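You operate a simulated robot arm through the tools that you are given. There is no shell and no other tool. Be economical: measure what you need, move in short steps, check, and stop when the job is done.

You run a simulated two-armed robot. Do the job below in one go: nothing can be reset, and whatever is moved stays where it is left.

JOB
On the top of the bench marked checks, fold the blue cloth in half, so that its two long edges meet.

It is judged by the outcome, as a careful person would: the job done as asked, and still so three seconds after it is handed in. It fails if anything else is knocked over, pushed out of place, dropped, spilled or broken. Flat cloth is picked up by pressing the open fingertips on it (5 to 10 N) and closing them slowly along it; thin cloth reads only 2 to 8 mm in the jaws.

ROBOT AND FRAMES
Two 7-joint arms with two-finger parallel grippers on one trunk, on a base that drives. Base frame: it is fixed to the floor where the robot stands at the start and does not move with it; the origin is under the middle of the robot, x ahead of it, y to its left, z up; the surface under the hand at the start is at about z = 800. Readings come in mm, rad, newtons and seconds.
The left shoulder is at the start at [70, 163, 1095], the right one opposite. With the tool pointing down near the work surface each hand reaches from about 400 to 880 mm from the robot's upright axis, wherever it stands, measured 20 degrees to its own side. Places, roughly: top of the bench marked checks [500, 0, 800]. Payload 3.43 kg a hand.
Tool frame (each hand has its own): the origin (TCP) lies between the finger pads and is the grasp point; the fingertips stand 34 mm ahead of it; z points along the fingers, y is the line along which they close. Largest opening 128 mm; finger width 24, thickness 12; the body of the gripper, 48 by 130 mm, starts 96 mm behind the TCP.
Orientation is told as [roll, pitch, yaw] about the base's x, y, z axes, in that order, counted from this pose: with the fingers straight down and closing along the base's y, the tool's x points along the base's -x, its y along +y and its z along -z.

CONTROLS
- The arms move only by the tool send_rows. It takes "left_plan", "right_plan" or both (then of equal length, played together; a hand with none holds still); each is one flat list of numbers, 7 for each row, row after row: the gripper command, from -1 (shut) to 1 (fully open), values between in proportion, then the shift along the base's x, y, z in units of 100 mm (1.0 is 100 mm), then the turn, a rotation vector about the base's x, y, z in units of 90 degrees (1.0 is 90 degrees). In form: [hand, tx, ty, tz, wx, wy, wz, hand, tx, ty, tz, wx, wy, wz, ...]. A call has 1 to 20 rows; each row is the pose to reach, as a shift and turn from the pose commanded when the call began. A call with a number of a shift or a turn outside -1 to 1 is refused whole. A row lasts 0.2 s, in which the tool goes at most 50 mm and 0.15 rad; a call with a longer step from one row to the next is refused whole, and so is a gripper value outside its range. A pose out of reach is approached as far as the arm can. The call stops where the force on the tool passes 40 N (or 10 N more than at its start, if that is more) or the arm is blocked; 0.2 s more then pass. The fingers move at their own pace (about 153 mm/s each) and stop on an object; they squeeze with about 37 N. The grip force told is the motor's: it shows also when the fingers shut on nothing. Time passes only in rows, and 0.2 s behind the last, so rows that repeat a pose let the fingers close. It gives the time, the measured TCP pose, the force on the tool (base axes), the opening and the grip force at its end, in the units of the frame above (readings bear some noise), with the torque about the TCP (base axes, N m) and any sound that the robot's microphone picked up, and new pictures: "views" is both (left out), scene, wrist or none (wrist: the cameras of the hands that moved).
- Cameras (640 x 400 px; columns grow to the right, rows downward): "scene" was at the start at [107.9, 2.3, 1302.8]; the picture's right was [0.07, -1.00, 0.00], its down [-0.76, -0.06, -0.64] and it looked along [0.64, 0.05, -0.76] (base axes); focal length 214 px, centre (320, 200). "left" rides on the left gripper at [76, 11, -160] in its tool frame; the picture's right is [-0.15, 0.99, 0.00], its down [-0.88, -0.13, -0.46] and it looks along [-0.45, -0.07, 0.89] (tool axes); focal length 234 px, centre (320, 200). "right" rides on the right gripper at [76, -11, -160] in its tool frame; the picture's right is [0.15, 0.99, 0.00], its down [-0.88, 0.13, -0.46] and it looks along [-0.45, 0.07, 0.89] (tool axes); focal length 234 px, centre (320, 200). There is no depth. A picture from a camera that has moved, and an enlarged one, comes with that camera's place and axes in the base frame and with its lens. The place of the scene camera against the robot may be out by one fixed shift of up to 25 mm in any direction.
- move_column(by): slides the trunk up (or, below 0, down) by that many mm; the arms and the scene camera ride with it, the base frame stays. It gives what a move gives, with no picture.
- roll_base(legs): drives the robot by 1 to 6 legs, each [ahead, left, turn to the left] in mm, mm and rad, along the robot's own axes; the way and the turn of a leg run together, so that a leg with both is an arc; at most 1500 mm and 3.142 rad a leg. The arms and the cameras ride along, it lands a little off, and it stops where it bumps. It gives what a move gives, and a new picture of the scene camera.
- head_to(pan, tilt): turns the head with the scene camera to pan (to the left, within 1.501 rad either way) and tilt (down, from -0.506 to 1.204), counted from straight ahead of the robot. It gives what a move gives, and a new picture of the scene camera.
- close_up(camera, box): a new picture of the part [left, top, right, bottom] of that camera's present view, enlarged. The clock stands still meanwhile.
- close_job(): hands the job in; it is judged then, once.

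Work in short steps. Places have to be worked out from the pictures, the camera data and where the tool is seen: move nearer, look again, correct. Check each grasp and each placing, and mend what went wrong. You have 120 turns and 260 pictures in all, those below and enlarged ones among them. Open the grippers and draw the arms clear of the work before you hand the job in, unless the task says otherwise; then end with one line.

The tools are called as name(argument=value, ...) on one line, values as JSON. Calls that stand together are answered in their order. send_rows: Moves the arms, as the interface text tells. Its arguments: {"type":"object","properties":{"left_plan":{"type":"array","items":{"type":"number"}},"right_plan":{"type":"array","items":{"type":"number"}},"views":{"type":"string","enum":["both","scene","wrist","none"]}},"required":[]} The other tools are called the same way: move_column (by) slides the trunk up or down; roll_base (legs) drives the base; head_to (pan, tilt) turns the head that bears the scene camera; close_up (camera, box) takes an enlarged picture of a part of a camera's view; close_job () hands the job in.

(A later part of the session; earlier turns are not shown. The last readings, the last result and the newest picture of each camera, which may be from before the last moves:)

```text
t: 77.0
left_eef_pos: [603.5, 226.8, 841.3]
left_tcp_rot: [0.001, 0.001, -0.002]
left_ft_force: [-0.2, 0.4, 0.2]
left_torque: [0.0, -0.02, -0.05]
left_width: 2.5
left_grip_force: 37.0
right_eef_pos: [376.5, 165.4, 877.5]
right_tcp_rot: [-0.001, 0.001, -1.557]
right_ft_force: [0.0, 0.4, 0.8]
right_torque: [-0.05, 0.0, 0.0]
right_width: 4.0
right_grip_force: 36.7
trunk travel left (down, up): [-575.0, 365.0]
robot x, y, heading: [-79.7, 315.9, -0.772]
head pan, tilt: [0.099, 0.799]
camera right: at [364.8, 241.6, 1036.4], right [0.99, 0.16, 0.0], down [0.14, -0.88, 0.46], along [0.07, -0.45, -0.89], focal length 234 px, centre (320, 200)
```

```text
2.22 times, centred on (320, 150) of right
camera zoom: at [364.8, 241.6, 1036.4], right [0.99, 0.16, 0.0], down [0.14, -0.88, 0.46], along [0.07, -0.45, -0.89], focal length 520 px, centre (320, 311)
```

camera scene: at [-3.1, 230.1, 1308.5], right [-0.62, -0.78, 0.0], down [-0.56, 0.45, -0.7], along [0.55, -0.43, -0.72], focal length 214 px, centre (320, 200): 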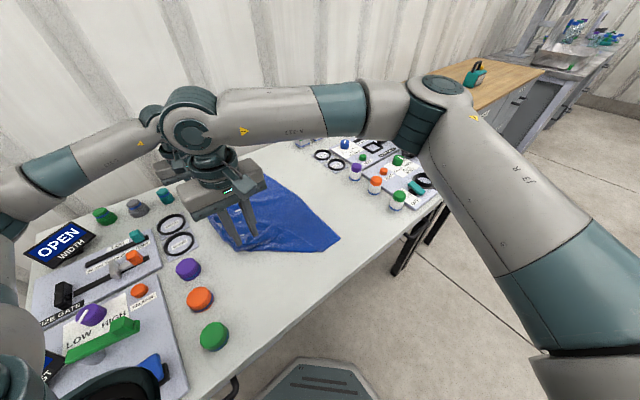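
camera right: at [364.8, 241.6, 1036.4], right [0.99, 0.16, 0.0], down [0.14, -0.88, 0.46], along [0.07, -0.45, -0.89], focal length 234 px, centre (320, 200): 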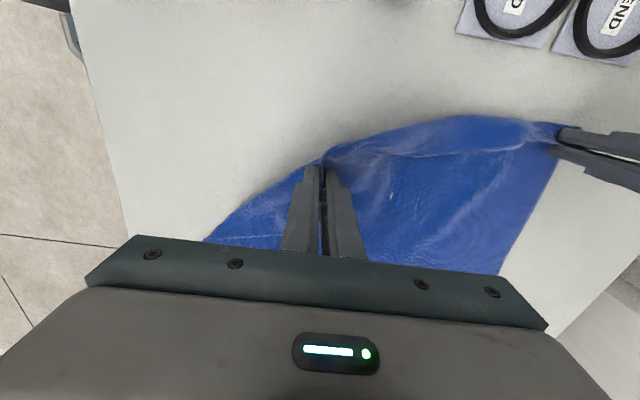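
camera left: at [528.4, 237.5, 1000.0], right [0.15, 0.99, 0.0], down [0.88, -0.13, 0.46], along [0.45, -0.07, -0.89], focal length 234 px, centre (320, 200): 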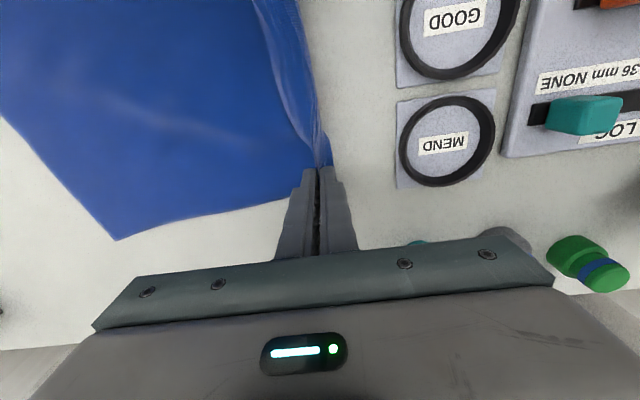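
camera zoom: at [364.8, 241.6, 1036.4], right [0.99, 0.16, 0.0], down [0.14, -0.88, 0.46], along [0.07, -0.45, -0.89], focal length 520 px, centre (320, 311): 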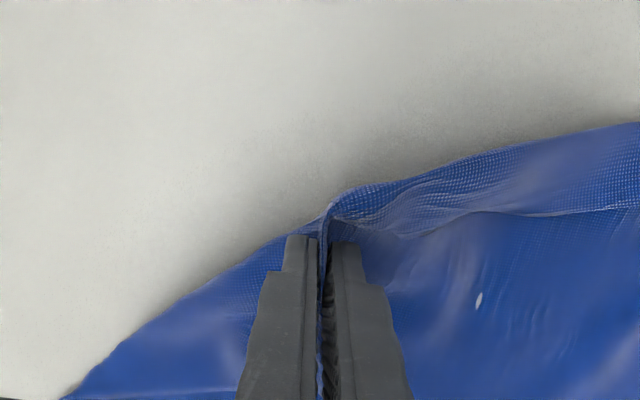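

I have 4 mm of cloth. I lift and carry it outward (−x, +y).

send_rows(right_plan=[-1, 0, 0, 0.3, 0, 0, 0, -1, -0.1, 0.05, 0.6, 0, 0, 0, -1, -0.3, 0.15, 0.8, 0, 0, 0, -1, -0.5, 0.3, 0.8, 0, 0, 0, -1, -0.7, 0.45, 0.8, 0, 0, 0], views="both")

close_up(camera="right", box=[160, 60, 480, 260])

```text
t: 78.0
left_eef_pos: [597.7, 221.9, 841.8]
left_tcp_rot: [-0.006, 0.013, -0.014]
left_ft_force: [-25.9, -2.5, 14.1]
left_torque: [-0.03, 1.16, 0.1]
left_width: 2.6
left_grip_force: 36.8
right_eef_pos: [342.7, 184.7, 955.1]
right_tcp_rot: [0.01, 0.0, -1.566]
right_ft_force: [26.1, 2.1, -14.9]
right_torque: [-0.28, -0.39, -0.5]
right_width: 5.5
right_grip_force: 36.6
trunk travel left (down, up): [-575.0, 365.0]
robot x, y, heading: [-83.6, 320.9, -0.773]
head pan, tilt: [0.099, 0.799]
stopped in row 4 (left hand): the force on the tool passed its limit at 45 N (the readings are from after the stop); the commanded pose is now the measured one
camera scene: at [-2.1, 230.5, 1308.5], right [-0.62, -0.78, 0.0], down [-0.56, 0.45, -0.7], along [0.54, -0.43, -0.72], focal length 214 px, centre (320, 200)
camera right: at [330.2, 261.0, 1114.9], right [0.99, 0.15, 0.01], down [0.13, -0.88, 0.46], along [0.08, -0.45, -0.89], focal length 234 px, centre (320, 200)
```

scene: 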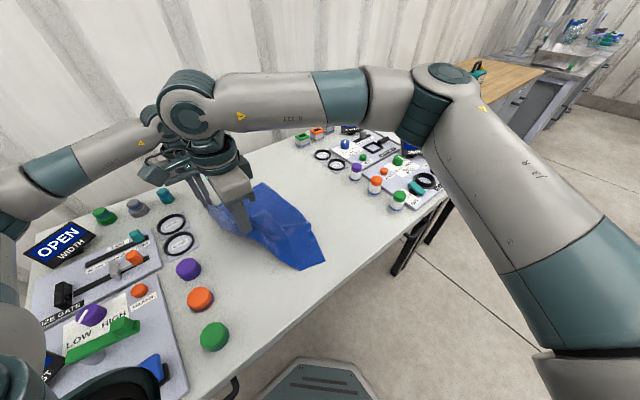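
right: 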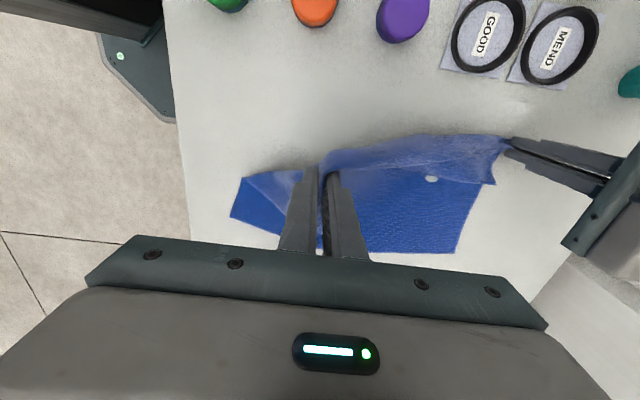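

```text
2.00 times, centred on (320, 160) of right
camera zoom: at [330.2, 261.0, 1114.9], right [0.99, 0.15, 0.01], down [0.13, -0.88, 0.46], along [0.08, -0.45, -0.89], focal length 468 px, centre (320, 280)
```

zoom: 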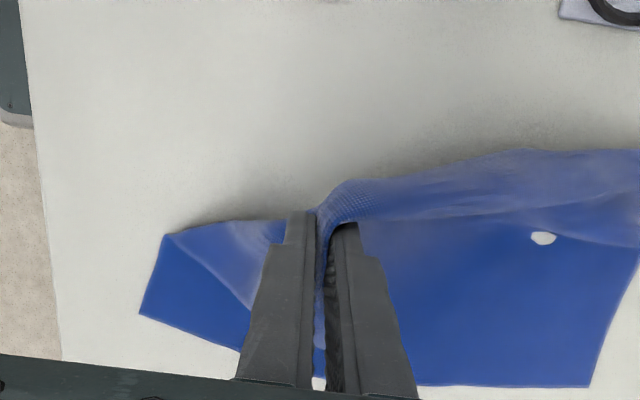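

The edge went taut (26 N): the right pinch sits about 280 mm along the long edge from the left pinch, i.e. ~75 mm from the near corner. I lower it towards the edge line at (335, 220), easing the tension.

send_rows(right_plan=[-1, 0.1, 0, -0.25, 0, 0, 0, -1, 0.1, 0.1, -0.5, 0, 0, 0, -1, 0.05, 0.22, -0.75, 0, 0, 0, -1, 0, 0.3, -0.9, 0, 0, 0, -1, -0.03, 0.33, -1, 0, 0, 0], views="wrist")

close_up(camera="right", box=[160, 60, 480, 260])

```text
t: 79.2
left_eef_pos: [601.1, 223.6, 841.9]
left_tcp_rot: [-0.002, 0.007, -0.009]
left_ft_force: [-3.5, 1.6, -0.1]
left_torque: [0.01, 0.07, -0.02]
left_width: 2.7
left_grip_force: 36.8
right_eef_pos: [337.1, 219.8, 856.6]
right_tcp_rot: [0.007, 0.0, -1.561]
right_ft_force: [0.8, -0.9, 0.3]
right_torque: [0.0, -0.05, -0.08]
right_width: 3.7
right_grip_force: 36.9
trunk travel left (down, up): [-575.0, 365.0]
robot x, y, heading: [-80.3, 318.3, -0.77]
head pan, tilt: [0.099, 0.799]
camera right: at [326.2, 294.9, 1014.9], right [0.99, 0.15, 0.01], down [0.13, -0.88, 0.46], along [0.08, -0.45, -0.89], focal length 234 px, centre (320, 200)
```

right: 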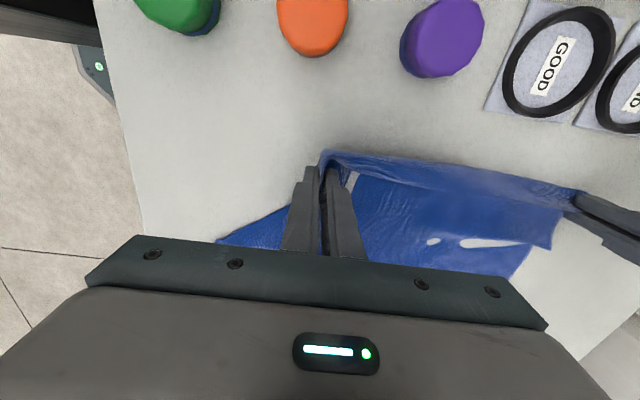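

```text
2.00 times, centred on (320, 160) of right
camera zoom: at [326.2, 294.9, 1014.9], right [0.99, 0.15, 0.01], down [0.13, -0.88, 0.46], along [0.08, -0.45, -0.89], focal length 468 px, centre (320, 280)
```

zoom: 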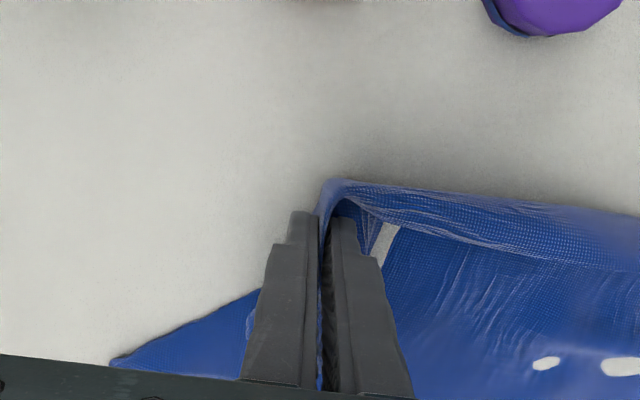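

The long edge now lies along y≈220. I lower the right hand to the table, release, and lift clear to inspect.

send_rows(right_plan=[-1, 0, 0, -0.1, 0, 0, 0, -1, 0, 0, -0.16, 0, 0, 0, -0.85, 0, 0, -0.16, 0, 0, 0, -0.7, 0, 0, -0.16, 0, 0, 0, -0.6, 0, 0, -0.12, 0, 0, 0, -0.6, 0, 0, 0.05, 0, 0, 0, -0.6, 0, 0, 0.35, 0, 0, 0, -0.6, 0, 0, 0.75, 0, 0, 0, -0.6, -0.2, 0.1, 1, 0, 0, 0], views="both")

close_up(camera="right", box=[160, 60, 480, 260])

```text
t: 81.2
left_eef_pos: [601.2, 223.2, 841.7]
left_tcp_rot: [-0.005, 0.006, -0.009]
left_ft_force: [0.0, 0.7, 0.5]
left_torque: [-0.04, -0.02, -0.03]
left_width: 2.6
left_grip_force: 37.1
right_eef_pos: [316.9, 228.0, 957.7]
right_tcp_rot: [0.007, -0.001, -1.562]
right_ft_force: [-0.4, -0.2, 0.4]
right_torque: [0.02, -0.03, 0.0]
right_width: 25.7
right_grip_force: 0.0
trunk travel left (down, up): [-575.0, 365.0]
robot x, y, heading: [-82.3, 318.8, -0.772]
head pan, tilt: [0.099, 0.799]
camera scene: at [-2.8, 230.9, 1308.5], right [-0.62, -0.78, 0.0], down [-0.56, 0.45, -0.7], along [0.55, -0.43, -0.72], focal length 214 px, centre (320, 200)
camera right: at [304.9, 304.4, 1116.2], right [0.99, 0.16, 0.01], down [0.13, -0.88, 0.46], along [0.08, -0.45, -0.89], focal length 234 px, centre (320, 200)
```

scene: 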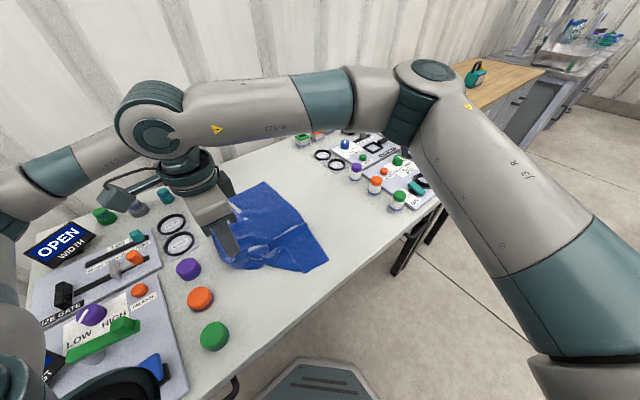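
right: 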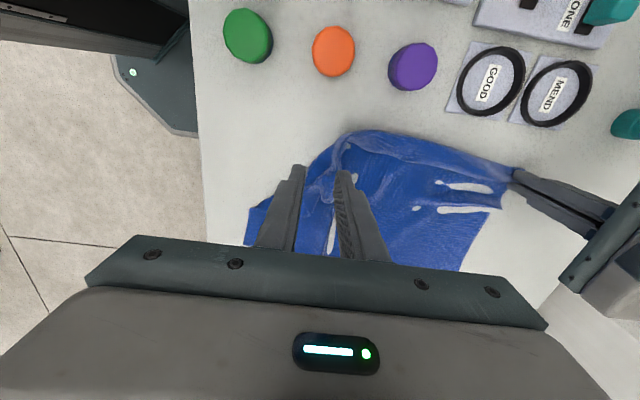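

```text
2.00 times, centred on (320, 160) of right
camera zoom: at [304.9, 304.4, 1116.2], right [0.99, 0.16, 0.01], down [0.13, -0.88, 0.46], along [0.08, -0.45, -0.89], focal length 468 px, centre (320, 280)
```

zoom: 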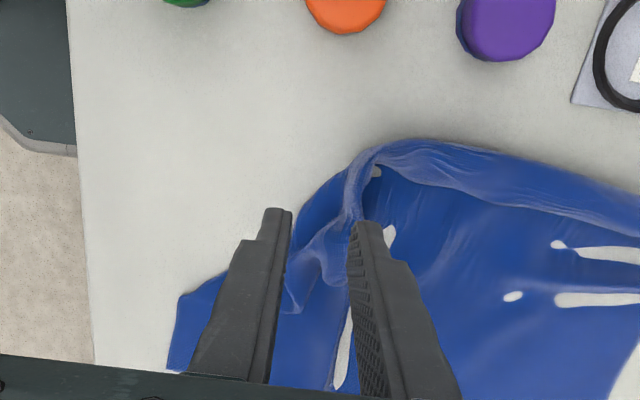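

I raise the right hand further for a clear view of the near half.

send_rows(right_plan=[-0.6, 0, 0.2, 0.4, 0, 0, 0, -0.6, 0, 0.5, 0.7, 0, 0, 0, -0.6, 0, 0.8, 1, 0, 0, 0], views="wrist")

close_up(camera="right", box=[200, 60, 520, 260])

```text
t: 82.0
left_eef_pos: [600.3, 224.4, 841.8]
left_tcp_rot: [-0.004, 0.005, -0.008]
left_ft_force: [-1.1, -0.7, 0.5]
left_torque: [-0.05, -0.01, -0.01]
left_width: 2.5
left_grip_force: 37.7
right_eef_pos: [317.4, 312.8, 1058.5]
right_tcp_rot: [0.006, -0.001, -1.563]
right_ft_force: [0.6, -0.1, 0.4]
right_torque: [-0.05, -0.03, -0.01]
right_width: 25.8
right_grip_force: 0.1
trunk travel left (down, up): [-575.0, 365.0]
robot x, y, heading: [-81.8, 322.2, -0.775]
head pan, tilt: [0.099, 0.799]
camera right: at [305.9, 388.3, 1217.2], right [0.99, 0.15, 0.01], down [0.13, -0.88, 0.46], along [0.08, -0.45, -0.89], focal length 234 px, centre (320, 200)
```

right: 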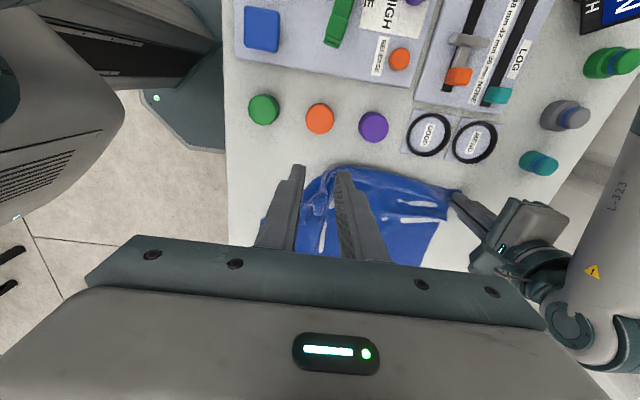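

```text
2.00 times, centred on (360, 160) of right
camera zoom: at [305.9, 388.3, 1217.2], right [0.99, 0.15, 0.01], down [0.13, -0.88, 0.46], along [0.08, -0.45, -0.89], focal length 468 px, centre (240, 280)
```

zoom: 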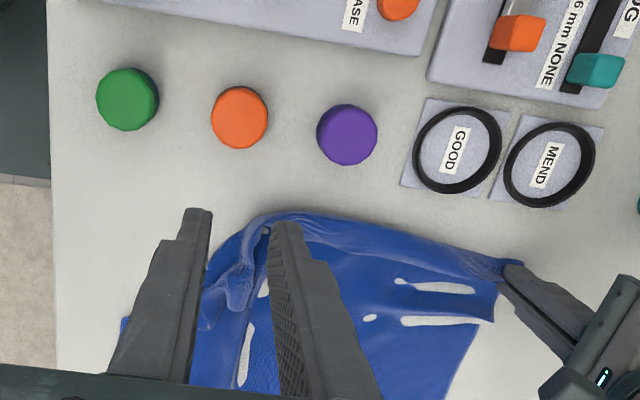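

I'll grab the flap strip near its tip (about (329,138)) by straddling it with the fingers along x, as that worked before.

send_rows(right_plan=[-0.3, 0.03, -0.35, -0.3, 0, 0, 0, -0.1, 0.06, -0.7, -0.6, 0, 0, 0, -0.06, 0.1, -1, -0.9, 0, 0, 0], views="none")

send_rows(right_plan=[-0.06, 0, -0.25, 0, 0, 0, 0, -0.06, 0, -0.55, -0.1, 0, 0, 0, -0.06, 0, -0.7, -0.4, 0, 0, 0, -0.06, 0, -0.7, -0.6, 0, 0, 0, -0.06, 0, -0.7, -0.6, 0, 0, 0], views="wrist")

close_up(camera="right", box=[160, 60, 480, 260])

```text
t: 82.8
left_eef_pos: [602.0, 222.7, 841.8]
left_tcp_rot: [-0.002, 0.008, -0.009]
left_ft_force: [0.1, -0.4, 0.1]
left_torque: [0.02, -0.01, 0.01]
left_width: 2.5
left_grip_force: 37.0
right_eef_pos: [328.7, 207.7, 966.0]
right_tcp_rot: [0.005, 0.002, -1.561]
right_ft_force: [0.4, -0.1, -0.5]
right_torque: [0.05, 0.0, 0.02]
right_width: 60.1
right_grip_force: 0.0
trunk travel left (down, up): [-575.0, 365.0]
robot x, y, heading: [-81.3, 319.6, -0.774]
head pan, tilt: [0.099, 0.799]
```

```text
t: 84.0
left_eef_pos: [602.3, 224.6, 841.5]
left_tcp_rot: [-0.003, 0.006, -0.009]
left_ft_force: [-0.1, 0.1, 0.4]
left_torque: [0.0, 0.02, 0.0]
left_width: 2.6
left_grip_force: 37.5
right_eef_pos: [329.5, 137.4, 905.5]
right_tcp_rot: [0.009, 0.001, -1.562]
right_ft_force: [-0.8, 0.0, 0.5]
right_torque: [-0.01, -0.01, 0.01]
right_width: 60.3
right_grip_force: 0.1
trunk travel left (down, up): [-575.0, 365.0]
robot x, y, heading: [-80.5, 319.9, -0.776]
head pan, tilt: [0.099, 0.799]
camera right: at [317.0, 213.1, 1064.6], right [0.99, 0.15, 0.01], down [0.14, -0.88, 0.46], along [0.08, -0.45, -0.89], focal length 234 px, centre (320, 200)
```

right: 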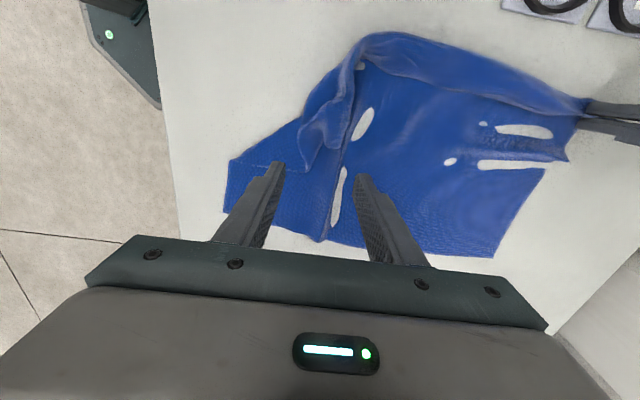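

```text
2.00 times, centred on (320, 160) of right
camera zoom: at [317.0, 213.1, 1064.6], right [0.99, 0.15, 0.01], down [0.14, -0.88, 0.46], along [0.08, -0.45, -0.89], focal length 468 px, centre (320, 280)
```

zoom: 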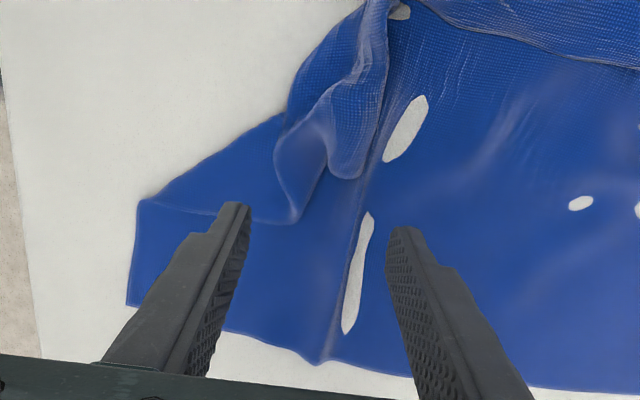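

The flap's tip is at (317,117), with a domed triangle around (318,145). I straddle it with a 44 mm opening, go to the surface, and close.

send_rows(right_plan=[-0.31, -0.11, 0.04, -0.2, 0, 0, 0, -0.31, -0.11, 0.04, -0.45, 0, 0, 0, -0.31, -0.11, 0.04, -0.62, 0, 0, 0, -0.31, -0.11, 0.04, -0.67, 0, 0, 0, -0.31, -0.11, 0.04, -0.68, 0, 0, 0], views="none")

close_up(camera="right", box=[200, 60, 440, 240])

```text
t: 85.2
left_eef_pos: [600.7, 223.9, 842.7]
left_tcp_rot: [-0.003, 0.007, -0.008]
left_ft_force: [-0.9, -0.7, 0.3]
left_torque: [0.01, 0.04, -0.01]
left_width: 2.7
left_grip_force: 37.0
right_eef_pos: [318.0, 143.3, 838.5]
right_tcp_rot: [0.003, 0.001, -1.562]
right_ft_force: [-0.3, 0.0, 0.4]
right_torque: [0.01, 0.02, -0.01]
right_width: 44.1
right_grip_force: 0.1
trunk travel left (down, up): [-575.0, 365.0]
robot x, y, heading: [-80.4, 318.4, -0.769]
head pan, tilt: [0.099, 0.799]
```

```text
2.22 times, centred on (320, 150) of right
camera zoom: at [305.3, 218.8, 997.3], right [0.99, 0.15, 0.01], down [0.14, -0.88, 0.46], along [0.08, -0.45, -0.89], focal length 520 px, centre (320, 311)
```

zoom: 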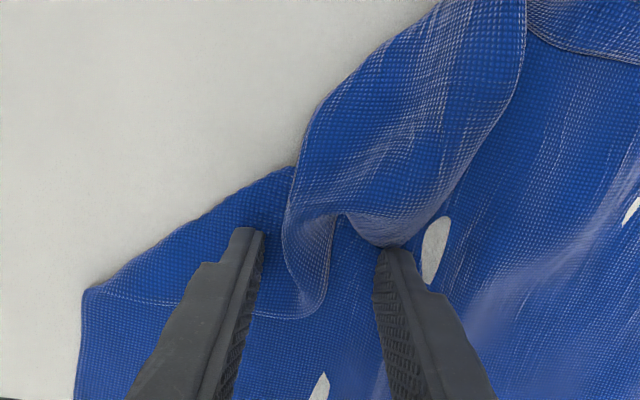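

The tip sits between the fingers. I close slowly with a touch of pressure and lift a little.

send_rows(right_plan=[-0.31, 0, 0, -0.015, 0, 0, 0, -0.36, 0, 0, -0.02, 0, 0, 0, -0.42, 0, 0, -0.02, 0, 0, 0, -0.48, 0, 0, -0.02, 0, 0, 0, -0.54, 0, 0, -0.02, 0, 0, 0, -0.6, 0, 0, -0.02, 0, 0, 0, -0.66, 0, 0, -0.02, 0, 0, 0, -0.72, 0, 0, -0.02, 0, 0, 0, -0.78, 0, 0, -0.02, 0, 0, 0, -0.84, 0, 0, -0.02, 0, 0, 0, -0.9, 0, 0, -0.02, 0, 0, 0, -0.96, 0, 0, -0.02, 0, 0, 0, -1, 0, 0, -0.02, 0, 0, 0, -1, 0, 0, -0.02, 0, 0, 0, -1, 0, 0, -0.02, 0, 0, 0, -1, 0, 0.02, 0.2, 0, 0, 0, -1, 0, 0.05, 0.5, 0, 0, 0], views="none")

close_up(camera="right", box=[160, 60, 480, 260])

```text
t: 88.8
left_eef_pos: [601.1, 224.2, 842.5]
left_tcp_rot: [-0.006, 0.007, -0.008]
left_ft_force: [0.6, 0.2, -0.2]
left_torque: [0.0, 0.0, 0.0]
left_width: 2.7
left_grip_force: 37.5
right_eef_pos: [315.5, 147.1, 887.7]
right_tcp_rot: [0.005, 0.0, -1.563]
right_ft_force: [-0.7, 0.1, -0.2]
right_torque: [-0.01, 0.0, 0.01]
right_width: 2.3
right_grip_force: 37.2
trunk travel left (down, up): [-575.0, 365.0]
robot x, y, heading: [-83.3, 318.7, -0.769]
head pan, tilt: [0.099, 0.799]
```

```text
2.00 times, centred on (320, 160) of right
camera zoom: at [303.7, 223.1, 1047.1], right [0.99, 0.15, 0.01], down [0.14, -0.88, 0.46], along [0.08, -0.45, -0.89], focal length 468 px, centre (320, 280)
```

zoom: 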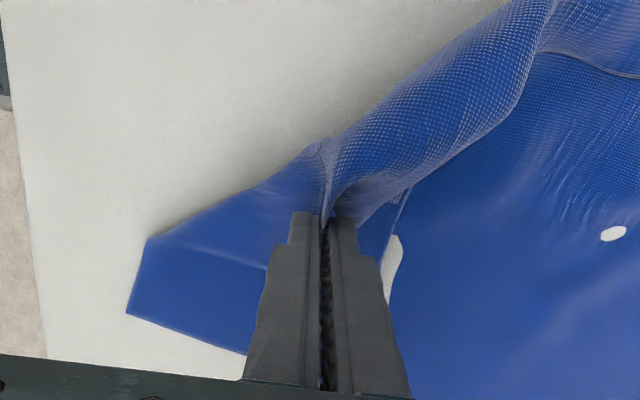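

I have the near corner (2.3 mm). I carry it outward to about (280,222).

send_rows(right_plan=[-1, -0.05, 0.1, 0.2, 0, 0, 0, -1, -0.12, 0.25, 0.3, 0, 0, 0, -1, -0.2, 0.4, 0.3, 0, 0, 0, -1, -0.28, 0.55, 0.2, 0, 0, 0, -1, -0.33, 0.68, 0.05, 0, 0, 0, -1, -0.36, 0.76, -0.1, 0, 0, 0], views="both")

close_up(camera="right", box=[160, 60, 480, 260])

```text
t: 90.2
left_eef_pos: [601.0, 224.5, 840.6]
left_tcp_rot: [-0.005, 0.008, -0.009]
left_ft_force: [-0.1, 0.9, 0.1]
left_torque: [-0.01, 0.04, -0.02]
left_width: 2.6
left_grip_force: 37.4
right_eef_pos: [280.1, 224.5, 877.3]
right_tcp_rot: [0.005, -0.002, -1.562]
right_ft_force: [0.3, 0.0, 0.1]
right_torque: [-0.01, 0.04, -0.05]
right_width: 2.3
right_grip_force: 36.9
trunk travel left (down, up): [-575.0, 365.0]
robot x, y, heading: [-83.2, 317.4, -0.778]
head pan, tilt: [0.099, 0.799]
camera scene: at [-1.8, 230.5, 1308.5], right [-0.62, -0.78, 0.0], down [-0.56, 0.45, -0.7], along [0.54, -0.43, -0.72], focal length 214 px, centre (320, 200)
camera right: at [268.8, 299.8, 1036.7], right [0.99, 0.15, 0.01], down [0.14, -0.88, 0.46], along [0.08, -0.45, -0.89], focal length 234 px, centre (320, 200)
```

scene: 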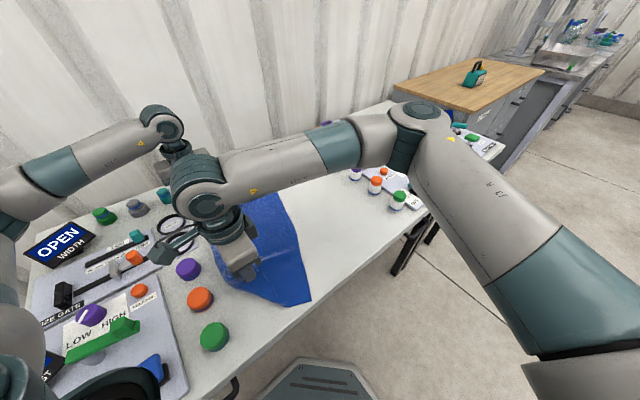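
right: 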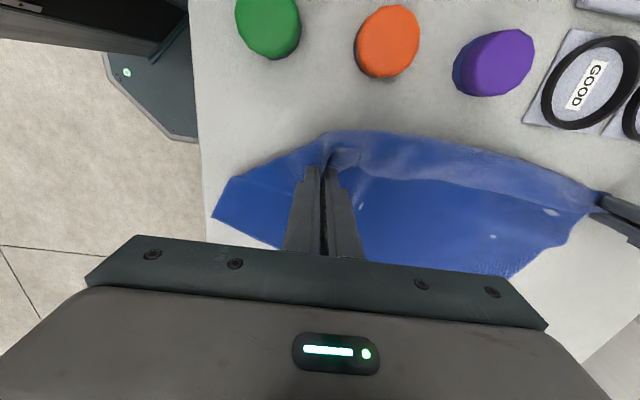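

```text
2.00 times, centred on (320, 160) of right
camera zoom: at [268.8, 299.8, 1036.7], right [0.99, 0.15, 0.01], down [0.14, -0.88, 0.46], along [0.08, -0.45, -0.89], focal length 468 px, centre (320, 280)
```

zoom: 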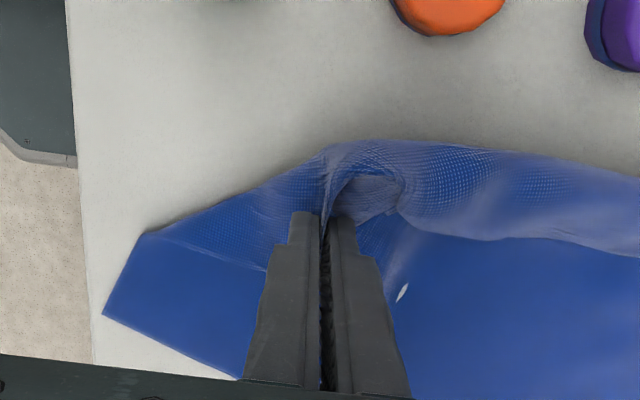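

Both long-edge corners are now held. I level the left hand, then raise the trunk so that the cloth hangs free and the wrinkles fall out.

send_rows(left_plan=[-1, 0, 0, 0.2, 0, 0, 0, -1, 0, 0, 0.36, 0, 0, 0], views="none")

move_column(by=150)

move_column(by=140)

head_to(pan=0.15, tilt=0.9)

```text
t: 90.8
left_eef_pos: [601.5, 223.9, 878.1]
left_tcp_rot: [-0.004, 0.007, -0.009]
left_ft_force: [-0.1, -0.7, 0.9]
left_torque: [0.01, 0.0, 0.0]
left_width: 2.5
left_grip_force: 36.9
right_eef_pos: [281.1, 224.1, 878.5]
right_tcp_rot: [0.005, 0.0, -1.562]
right_ft_force: [-1.0, -0.8, 0.6]
right_torque: [0.01, -0.01, 0.0]
right_width: 2.6
right_grip_force: 37.4
trunk travel left (down, up): [-575.0, 365.0]
robot x, y, heading: [-81.5, 320.2, -0.773]
head pan, tilt: [0.099, 0.799]
```

```text
t: 92.5
left_eef_pos: [601.0, 222.9, 1026.5]
left_tcp_rot: [-0.003, 0.008, -0.01]
left_ft_force: [0.5, -0.4, -0.5]
left_torque: [-0.02, 0.01, -0.07]
left_width: 2.4
left_grip_force: 37.3
right_eef_pos: [281.4, 225.0, 1026.4]
right_tcp_rot: [0.005, 0.0, -1.563]
right_ft_force: [0.1, 0.0, -1.1]
right_torque: [-0.03, 0.0, 0.02]
right_width: 2.3
right_grip_force: 37.1
trunk travel left (down, up): [-725.0, 215.0]
robot x, y, heading: [-80.5, 318.2, -0.775]
head pan, tilt: [0.099, 0.799]
```

```text
t: 94.2
left_eef_pos: [601.6, 222.5, 1165.1]
left_tcp_rot: [-0.004, 0.007, -0.008]
left_ft_force: [0.4, -0.3, 1.0]
left_torque: [0.02, 0.04, 0.06]
left_width: 2.5
left_grip_force: 36.6
right_eef_pos: [280.6, 223.7, 1167.5]
right_tcp_rot: [0.006, 0.0, -1.564]
right_ft_force: [0.1, 0.2, -0.4]
right_torque: [-0.01, 0.0, 0.01]
right_width: 2.5
right_grip_force: 37.0
trunk travel left (down, up): [-865.0, 75.0]
robot x, y, heading: [-80.9, 320.3, -0.771]
head pan, tilt: [0.099, 0.799]
```

```text
t: 94.9
left_eef_pos: [602.2, 223.2, 1166.9]
left_tcp_rot: [-0.003, 0.007, -0.009]
left_ft_force: [-0.8, -0.3, -0.1]
left_torque: [0.0, -0.03, -0.03]
left_width: 2.4
left_grip_force: 37.0
right_eef_pos: [281.3, 223.8, 1166.5]
right_tcp_rot: [0.005, -0.002, -1.562]
right_ft_force: [-0.3, -0.4, -0.1]
right_torque: [0.01, -0.07, 0.01]
right_width: 2.3
right_grip_force: 36.8
trunk travel left (down, up): [-865.0, 75.0]
robot x, y, heading: [-81.6, 319.7, -0.776]
head pan, tilt: [0.15, 0.901]
camera scene: at [-3.4, 236.6, 1590.5], right [-0.58, -0.81, 0.0], down [-0.64, 0.46, -0.62], along [0.5, -0.36, -0.78], focal length 214 px, centre (320, 200)
```

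scene: 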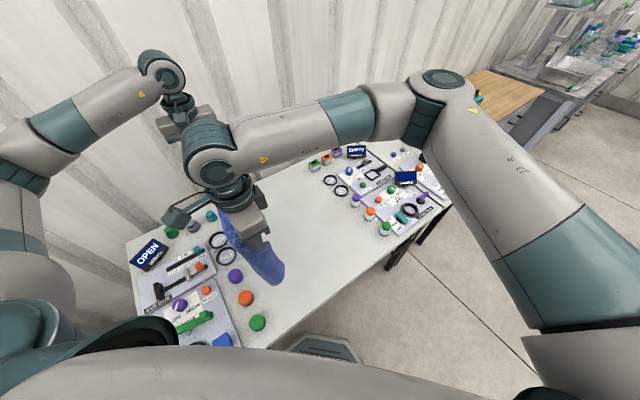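

The cloth hangs free. I move both hands together towards −y (to y≈−40), with +20 mm in x.

send_rows(left_plan=[-1, 0.04, -0.2, 0, 0, 0, 0, -1, 0.08, -0.4, 0, 0, 0, 0, -1, 0.12, -0.6, 0, 0, 0, 0, -1, 0.16, -0.8, 0, 0, 0, 0, -1, 0.2, -1, 0, 0, 0, 0], right_plan=[-1, 0.04, -0.2, 0, 0, 0, 0, -1, 0.08, -0.4, 0, 0, 0, 0, -1, 0.12, -0.6, 0, 0, 0, 0, -1, 0.16, -0.8, 0, 0, 0, 0, -1, 0.2, -1, 0, 0, 0, 0], views="none")

send_rows(left_plan=[-1, 0, -0.2, 0, 0, 0, 0, -1, 0, -0.4, 0, 0, 0, 0, -1, 0, -0.6, 0, 0, 0, 0, -1, 0, -0.8, 0, 0, 0, 0, -1, 0, -1, 0, 0, 0, 0], right_plan=[-1, 0, -0.2, 0, 0, 0, 0, -1, 0, -0.4, 0, 0, 0, 0, -1, 0, -0.6, 0, 0, 0, 0, -1, 0, -0.8, 0, 0, 0, 0, -1, 0, -1, 0, 0, 0, 0], views="none")

send_rows(left_plan=[-1, 0, -0.2, 0, 0, 0, 0, -1, 0, -0.4, 0, 0, 0, 0, -1, 0, -0.6, 0, 0, 0, 0, -1, 0, -0.63, 0, 0, 0, 0, -1, 0, -0.63, 0, 0, 0, 0], right_plan=[-1, 0, -0.2, 0, 0, 0, 0, -1, 0, -0.4, 0, 0, 0, 0, -1, 0, -0.6, 0, 0, 0, 0, -1, 0, -0.63, 0, 0, 0, 0, -1, 0, -0.63, 0, 0, 0, 0], views="both")

```text
t: 96.1
left_eef_pos: [621.3, 119.1, 1167.3]
left_tcp_rot: [-0.003, 0.006, -0.009]
left_ft_force: [-0.3, -0.6, -0.2]
left_torque: [0.02, 0.0, -0.01]
left_width: 2.4
left_grip_force: 37.3
right_eef_pos: [300.2, 122.5, 1166.4]
right_tcp_rot: [0.006, 0.0, -1.56]
right_ft_force: [0.7, 0.7, -0.5]
right_torque: [0.04, -0.02, -0.01]
right_width: 2.6
right_grip_force: 36.7
trunk travel left (down, up): [-865.0, 75.0]
robot x, y, heading: [-79.0, 317.3, -0.772]
head pan, tilt: [0.15, 0.901]
```

```text
t: 97.3
left_eef_pos: [621.4, 21.0, 1167.1]
left_tcp_rot: [-0.003, 0.006, -0.013]
left_ft_force: [-0.3, -0.2, -0.4]
left_torque: [0.02, -0.01, 0.02]
left_width: 2.6
left_grip_force: 36.8
right_eef_pos: [300.9, 21.8, 1166.9]
right_tcp_rot: [0.009, 0.004, -1.562]
right_ft_force: [0.1, 0.1, -0.6]
right_torque: [-0.01, -0.01, -0.04]
right_width: 2.5
right_grip_force: 36.9
trunk travel left (down, up): [-865.0, 75.0]
robot x, y, heading: [-81.9, 322.0, -0.775]
head pan, tilt: [0.15, 0.901]
```

```text
t: 98.5
left_eef_pos: [620.2, -40.2, 1165.7]
left_tcp_rot: [-0.003, 0.007, -0.008]
left_ft_force: [0.5, -0.3, -0.3]
left_torque: [-0.01, 0.01, -0.03]
left_width: 2.7
left_grip_force: 37.1
right_eef_pos: [300.4, -38.9, 1167.2]
right_tcp_rot: [0.007, 0.0, -1.562]
right_ft_force: [0.2, 0.3, 0.2]
right_torque: [0.01, 0.01, -0.01]
right_width: 2.5
right_grip_force: 36.9
trunk travel left (down, up): [-865.0, 75.0]
robot x, y, heading: [-83.9, 318.4, -0.779]
head pan, tilt: [0.15, 0.901]
camera scene: at [-3.6, 236.4, 1590.5], right [-0.58, -0.81, 0.0], down [-0.64, 0.46, -0.62], along [0.5, -0.36, -0.78], focal length 214 px, centre (320, 200)
camera right: at [288.5, 36.5, 1325.8], right [0.99, 0.15, 0.01], down [0.13, -0.88, 0.46], along [0.08, -0.45, -0.89], focal length 234 px, centre (320, 200)
camera left: at [546.7, -28.1, 1326.0], right [0.16, 0.99, 0.0], down [0.88, -0.14, 0.45], along [0.44, -0.07, -0.89], focal length 234 px, centre (320, 200)
```

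scene: 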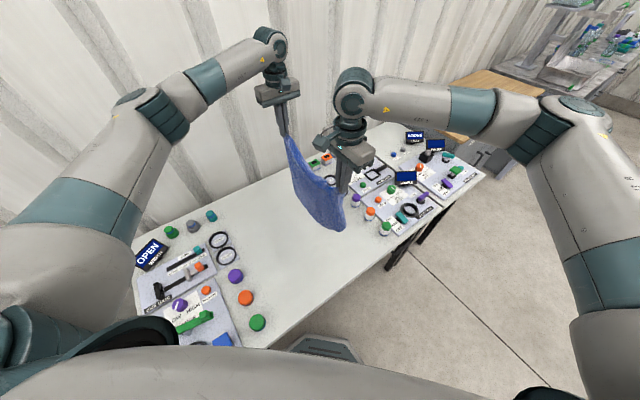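
right: 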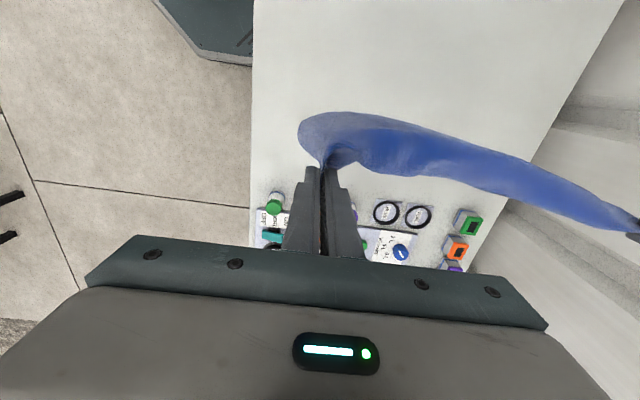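
left: 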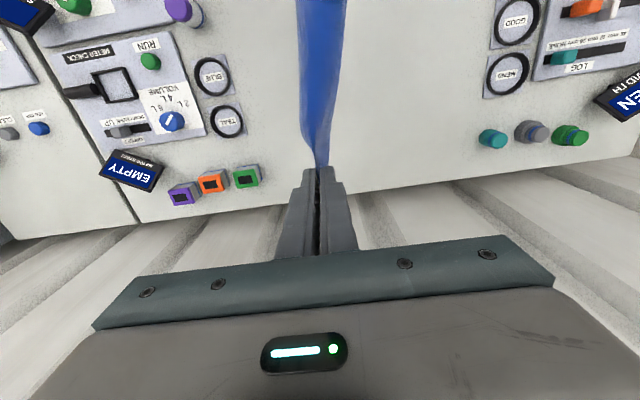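

The cloth hangs nicely. I check its bottom edge and shape with a scene close-up.

close_up(camera="scene", box=[250, 100, 410, 250])

close_up(camera="right", box=[270, 80, 640, 260])

```text
2.67 times, centred on (330, 175) of scene
camera zoom: at [-3.6, 236.4, 1590.5], right [-0.58, -0.81, 0.0], down [-0.64, 0.46, -0.62], along [0.5, -0.36, -0.78], focal length 572 px, centre (293, 267)
```

zoom: 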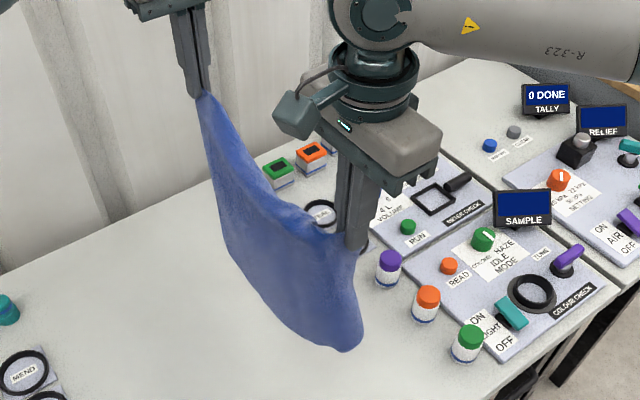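

```text
1.73 times, centred on (455, 170) of right
camera zoom: at [288.5, 36.5, 1325.8], right [0.99, 0.15, 0.01], down [0.13, -0.88, 0.46], along [0.08, -0.45, -0.89], focal length 405 px, centre (86, 252)
```

zoom: 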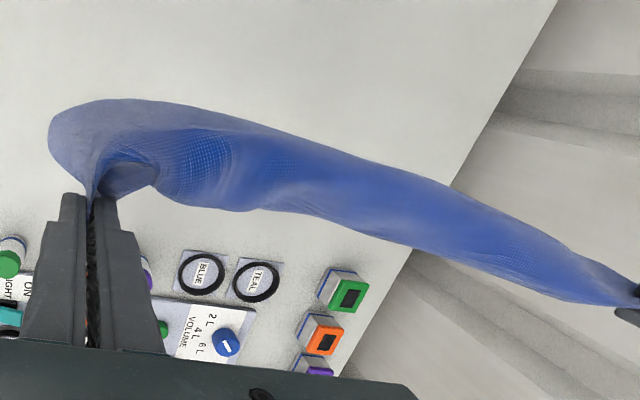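

The top edge sags and twists at the right pinch because of its yaw. I rotate the right hand a further −45° and spread the hands 15 mm.

send_rows(right_plan=[-1, 0, 0, 0, 0, 0, -0.09, -1, -0.03, 0, 0, 0, 0, -0.18, -1, -0.06, 0, 0, 0, 0, -0.27, -1, -0.09, 0, 0, 0, 0, -0.36, -1, -0.12, 0, 0, 0, 0, -0.45, -1, -0.15, 0, 0, 0, 0, -0.54, -1, -0.15, 0, 0, 0, 0, -0.63, -1, -0.15, 0, 0, 0, 0, -0.72], views="both")

close_up(camera="scene", box=[250, 100, 410, 250])

```text
t: 100.3
left_eef_pos: [621.6, -39.1, 1166.1]
left_tcp_rot: [-0.005, 0.008, -0.008]
left_ft_force: [-0.4, -0.1, 1.0]
left_torque: [-0.01, 0.03, -0.05]
left_width: 2.4
left_grip_force: 37.5
right_eef_pos: [284.9, -39.4, 1167.3]
right_tcp_rot: [0.005, 0.0, -2.697]
right_ft_force: [-0.8, 0.0, 0.0]
right_torque: [0.02, 0.01, 0.05]
right_width: 2.5
right_grip_force: 37.2
trunk travel left (down, up): [-865.0, 75.0]
robot x, y, heading: [-81.5, 320.9, -0.77]
head pan, tilt: [0.15, 0.901]
camera scene: at [-3.6, 236.4, 1590.5], right [-0.58, -0.81, 0.0], down [-0.64, 0.46, -0.62], along [0.5, -0.36, -0.78], focal length 214 px, centre (320, 200)
camera right: at [349.3, 4.3, 1326.7], right [0.56, -0.83, 0.01], down [-0.74, -0.49, 0.46], along [-0.38, -0.26, -0.89], focal length 234 px, centre (320, 200)
```

scene: 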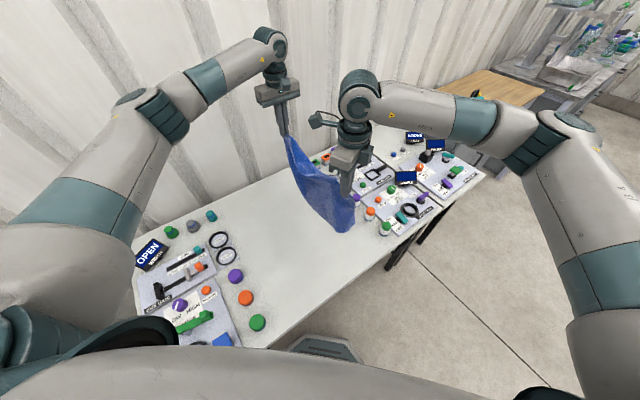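
right: 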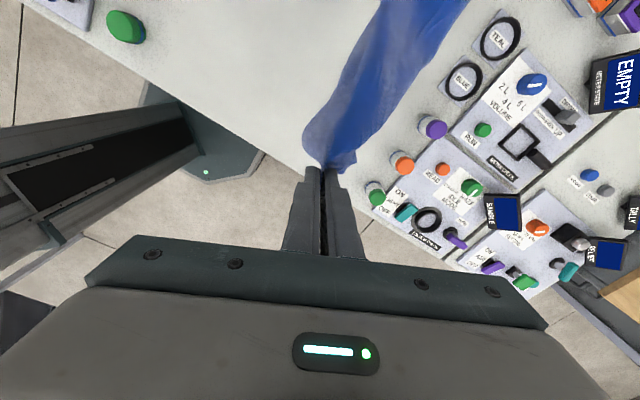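

```text
2.67 times, centred on (330, 175) of scene
camera zoom: at [-3.6, 236.4, 1590.5], right [-0.58, -0.81, 0.0], down [-0.64, 0.46, -0.62], along [0.5, -0.36, -0.78], focal length 572 px, centre (293, 267)
```

zoom: 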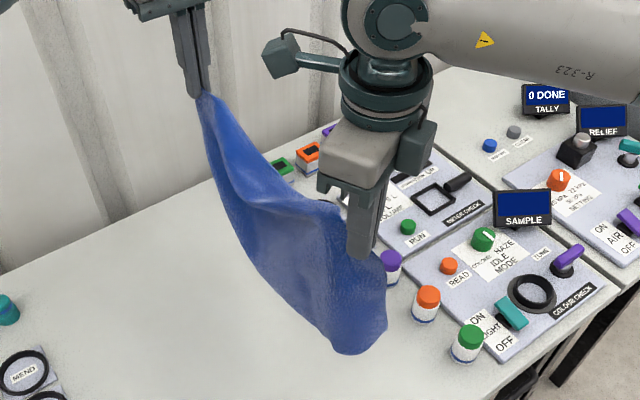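

The twist is reduced but the top edge still sags; I spread a further 20 mm and watch the force.

send_rows(left_plan=[-1, 0.03, 0, 0, 0, 0, 0, -1, 0.06, 0, 0, 0, 0, 0, -1, 0.1, 0, 0, 0, 0, 0, -1, 0.1, 0, 0, 0, 0, 0], right_plan=[-1, -0.03, 0, 0, 0, 0, -0.08, -1, -0.06, 0, 0, 0, 0, -0.16, -1, -0.1, 0, 0, 0, 0, -0.24, -1, -0.1, 0, 0, 0, 0, -0.24], views="none")

close_up(camera="scene", box=[250, 100, 410, 250])

close_up(camera="right", box=[240, 0, 480, 200])

```text
t: 101.3
left_eef_pos: [631.7, -41.0, 1165.7]
left_tcp_rot: [-0.004, 0.008, -0.01]
left_ft_force: [0.4, 0.3, 0.7]
left_torque: [0.02, 0.02, 0.01]
left_width: 2.7
left_grip_force: 37.2
right_eef_pos: [274.4, -39.4, 1166.3]
right_tcp_rot: [0.005, 0.0, -3.072]
right_ft_force: [0.1, -0.2, -0.8]
right_torque: [0.0, -0.04, 0.06]
right_width: 2.2
right_grip_force: 37.3
trunk travel left (down, up): [-865.0, 75.0]
robot x, y, heading: [-77.3, 316.6, -0.774]
head pan, tilt: [0.15, 0.901]
```

```text
2.67 times, centred on (330, 175) of scene
camera zoom: at [-3.6, 236.5, 1590.5], right [-0.58, -0.81, 0.0], down [-0.64, 0.46, -0.62], along [0.5, -0.36, -0.78], focal length 572 px, centre (293, 267)
```

zoom: 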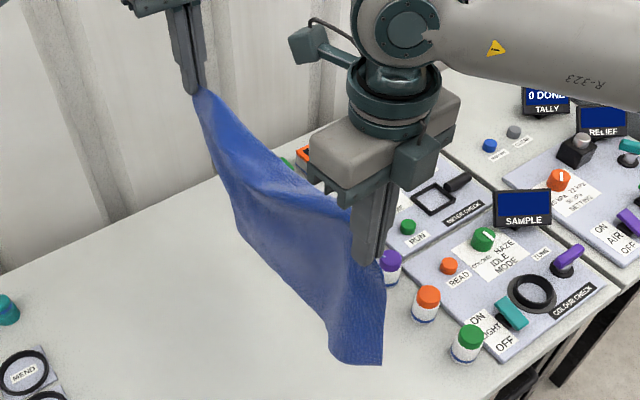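

```text
2.00 times, centred on (360, 100) of right
camera zoom: at [350.8, -21.7, 1326.1], right [0.22, -0.98, 0.01], down [-0.87, -0.19, 0.46], along [-0.44, -0.1, -0.89], focal length 468 px, centre (240, 400)
```

zoom: 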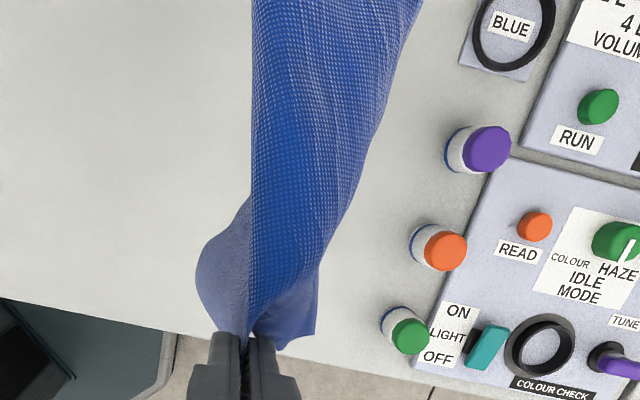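

The top edge is now straight. I lower the trunk so that the bottom edge just touches the bench, and check.

move_column(by=-45)

close_up(camera="scene", box=[250, 100, 410, 250])

close_up(camera="left", box=[200, 0, 440, 200])

close_up(camera="right", box=[240, 0, 480, 200])

```text
t: 102.1
left_eef_pos: [630.0, -39.9, 1122.4]
left_tcp_rot: [-0.004, 0.008, -0.01]
left_ft_force: [-0.2, 0.7, 0.5]
left_torque: [-0.01, 0.01, -0.01]
left_width: 2.5
left_grip_force: 37.1
right_eef_pos: [276.2, -39.1, 1122.2]
right_tcp_rot: [0.006, 0.0, -3.069]
right_ft_force: [0.6, 0.9, 0.7]
right_torque: [-0.01, 0.0, 0.04]
right_width: 2.2
right_grip_force: 37.8
trunk travel left (down, up): [-820.0, 120.0]
robot x, y, heading: [-80.3, 313.4, -0.772]
head pan, tilt: [0.15, 0.901]
```

```text
2.67 times, centred on (330, 175) of scene
camera zoom: at [-4.2, 236.9, 1545.6], right [-0.58, -0.81, 0.0], down [-0.64, 0.46, -0.62], along [0.5, -0.36, -0.78], focal length 572 px, centre (293, 267)
```

zoom: 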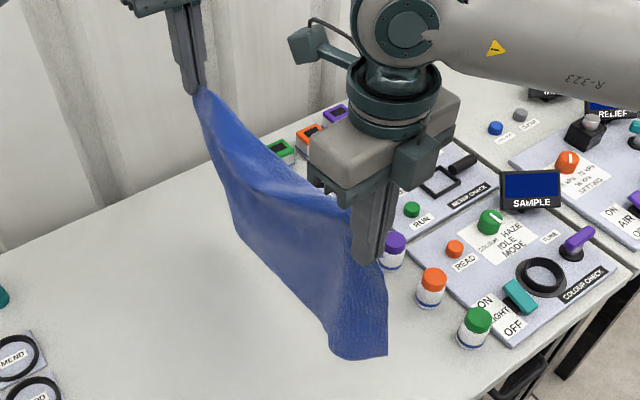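

```text
2.00 times, centred on (320, 100) of left
camera zoom: at [556.3, -27.7, 1281.6], right [0.16, 0.99, -0.01], down [0.88, -0.14, 0.45], along [0.44, -0.07, -0.89], focal length 468 px, centre (320, 400)
```

zoom: 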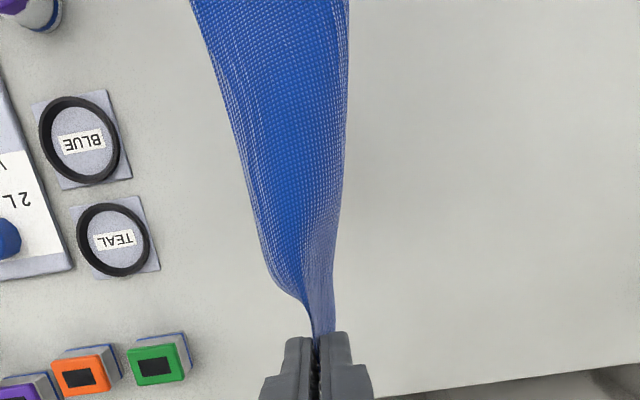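

```text
2.00 times, centred on (360, 100) of right
camera zoom: at [350.3, -21.2, 1281.4], right [0.22, -0.98, 0.01], down [-0.87, -0.19, 0.46], along [-0.44, -0.1, -0.89], focal length 468 px, centre (240, 400)
```

zoom: 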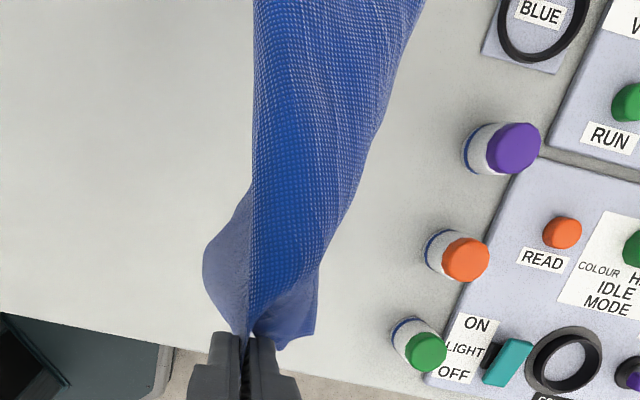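

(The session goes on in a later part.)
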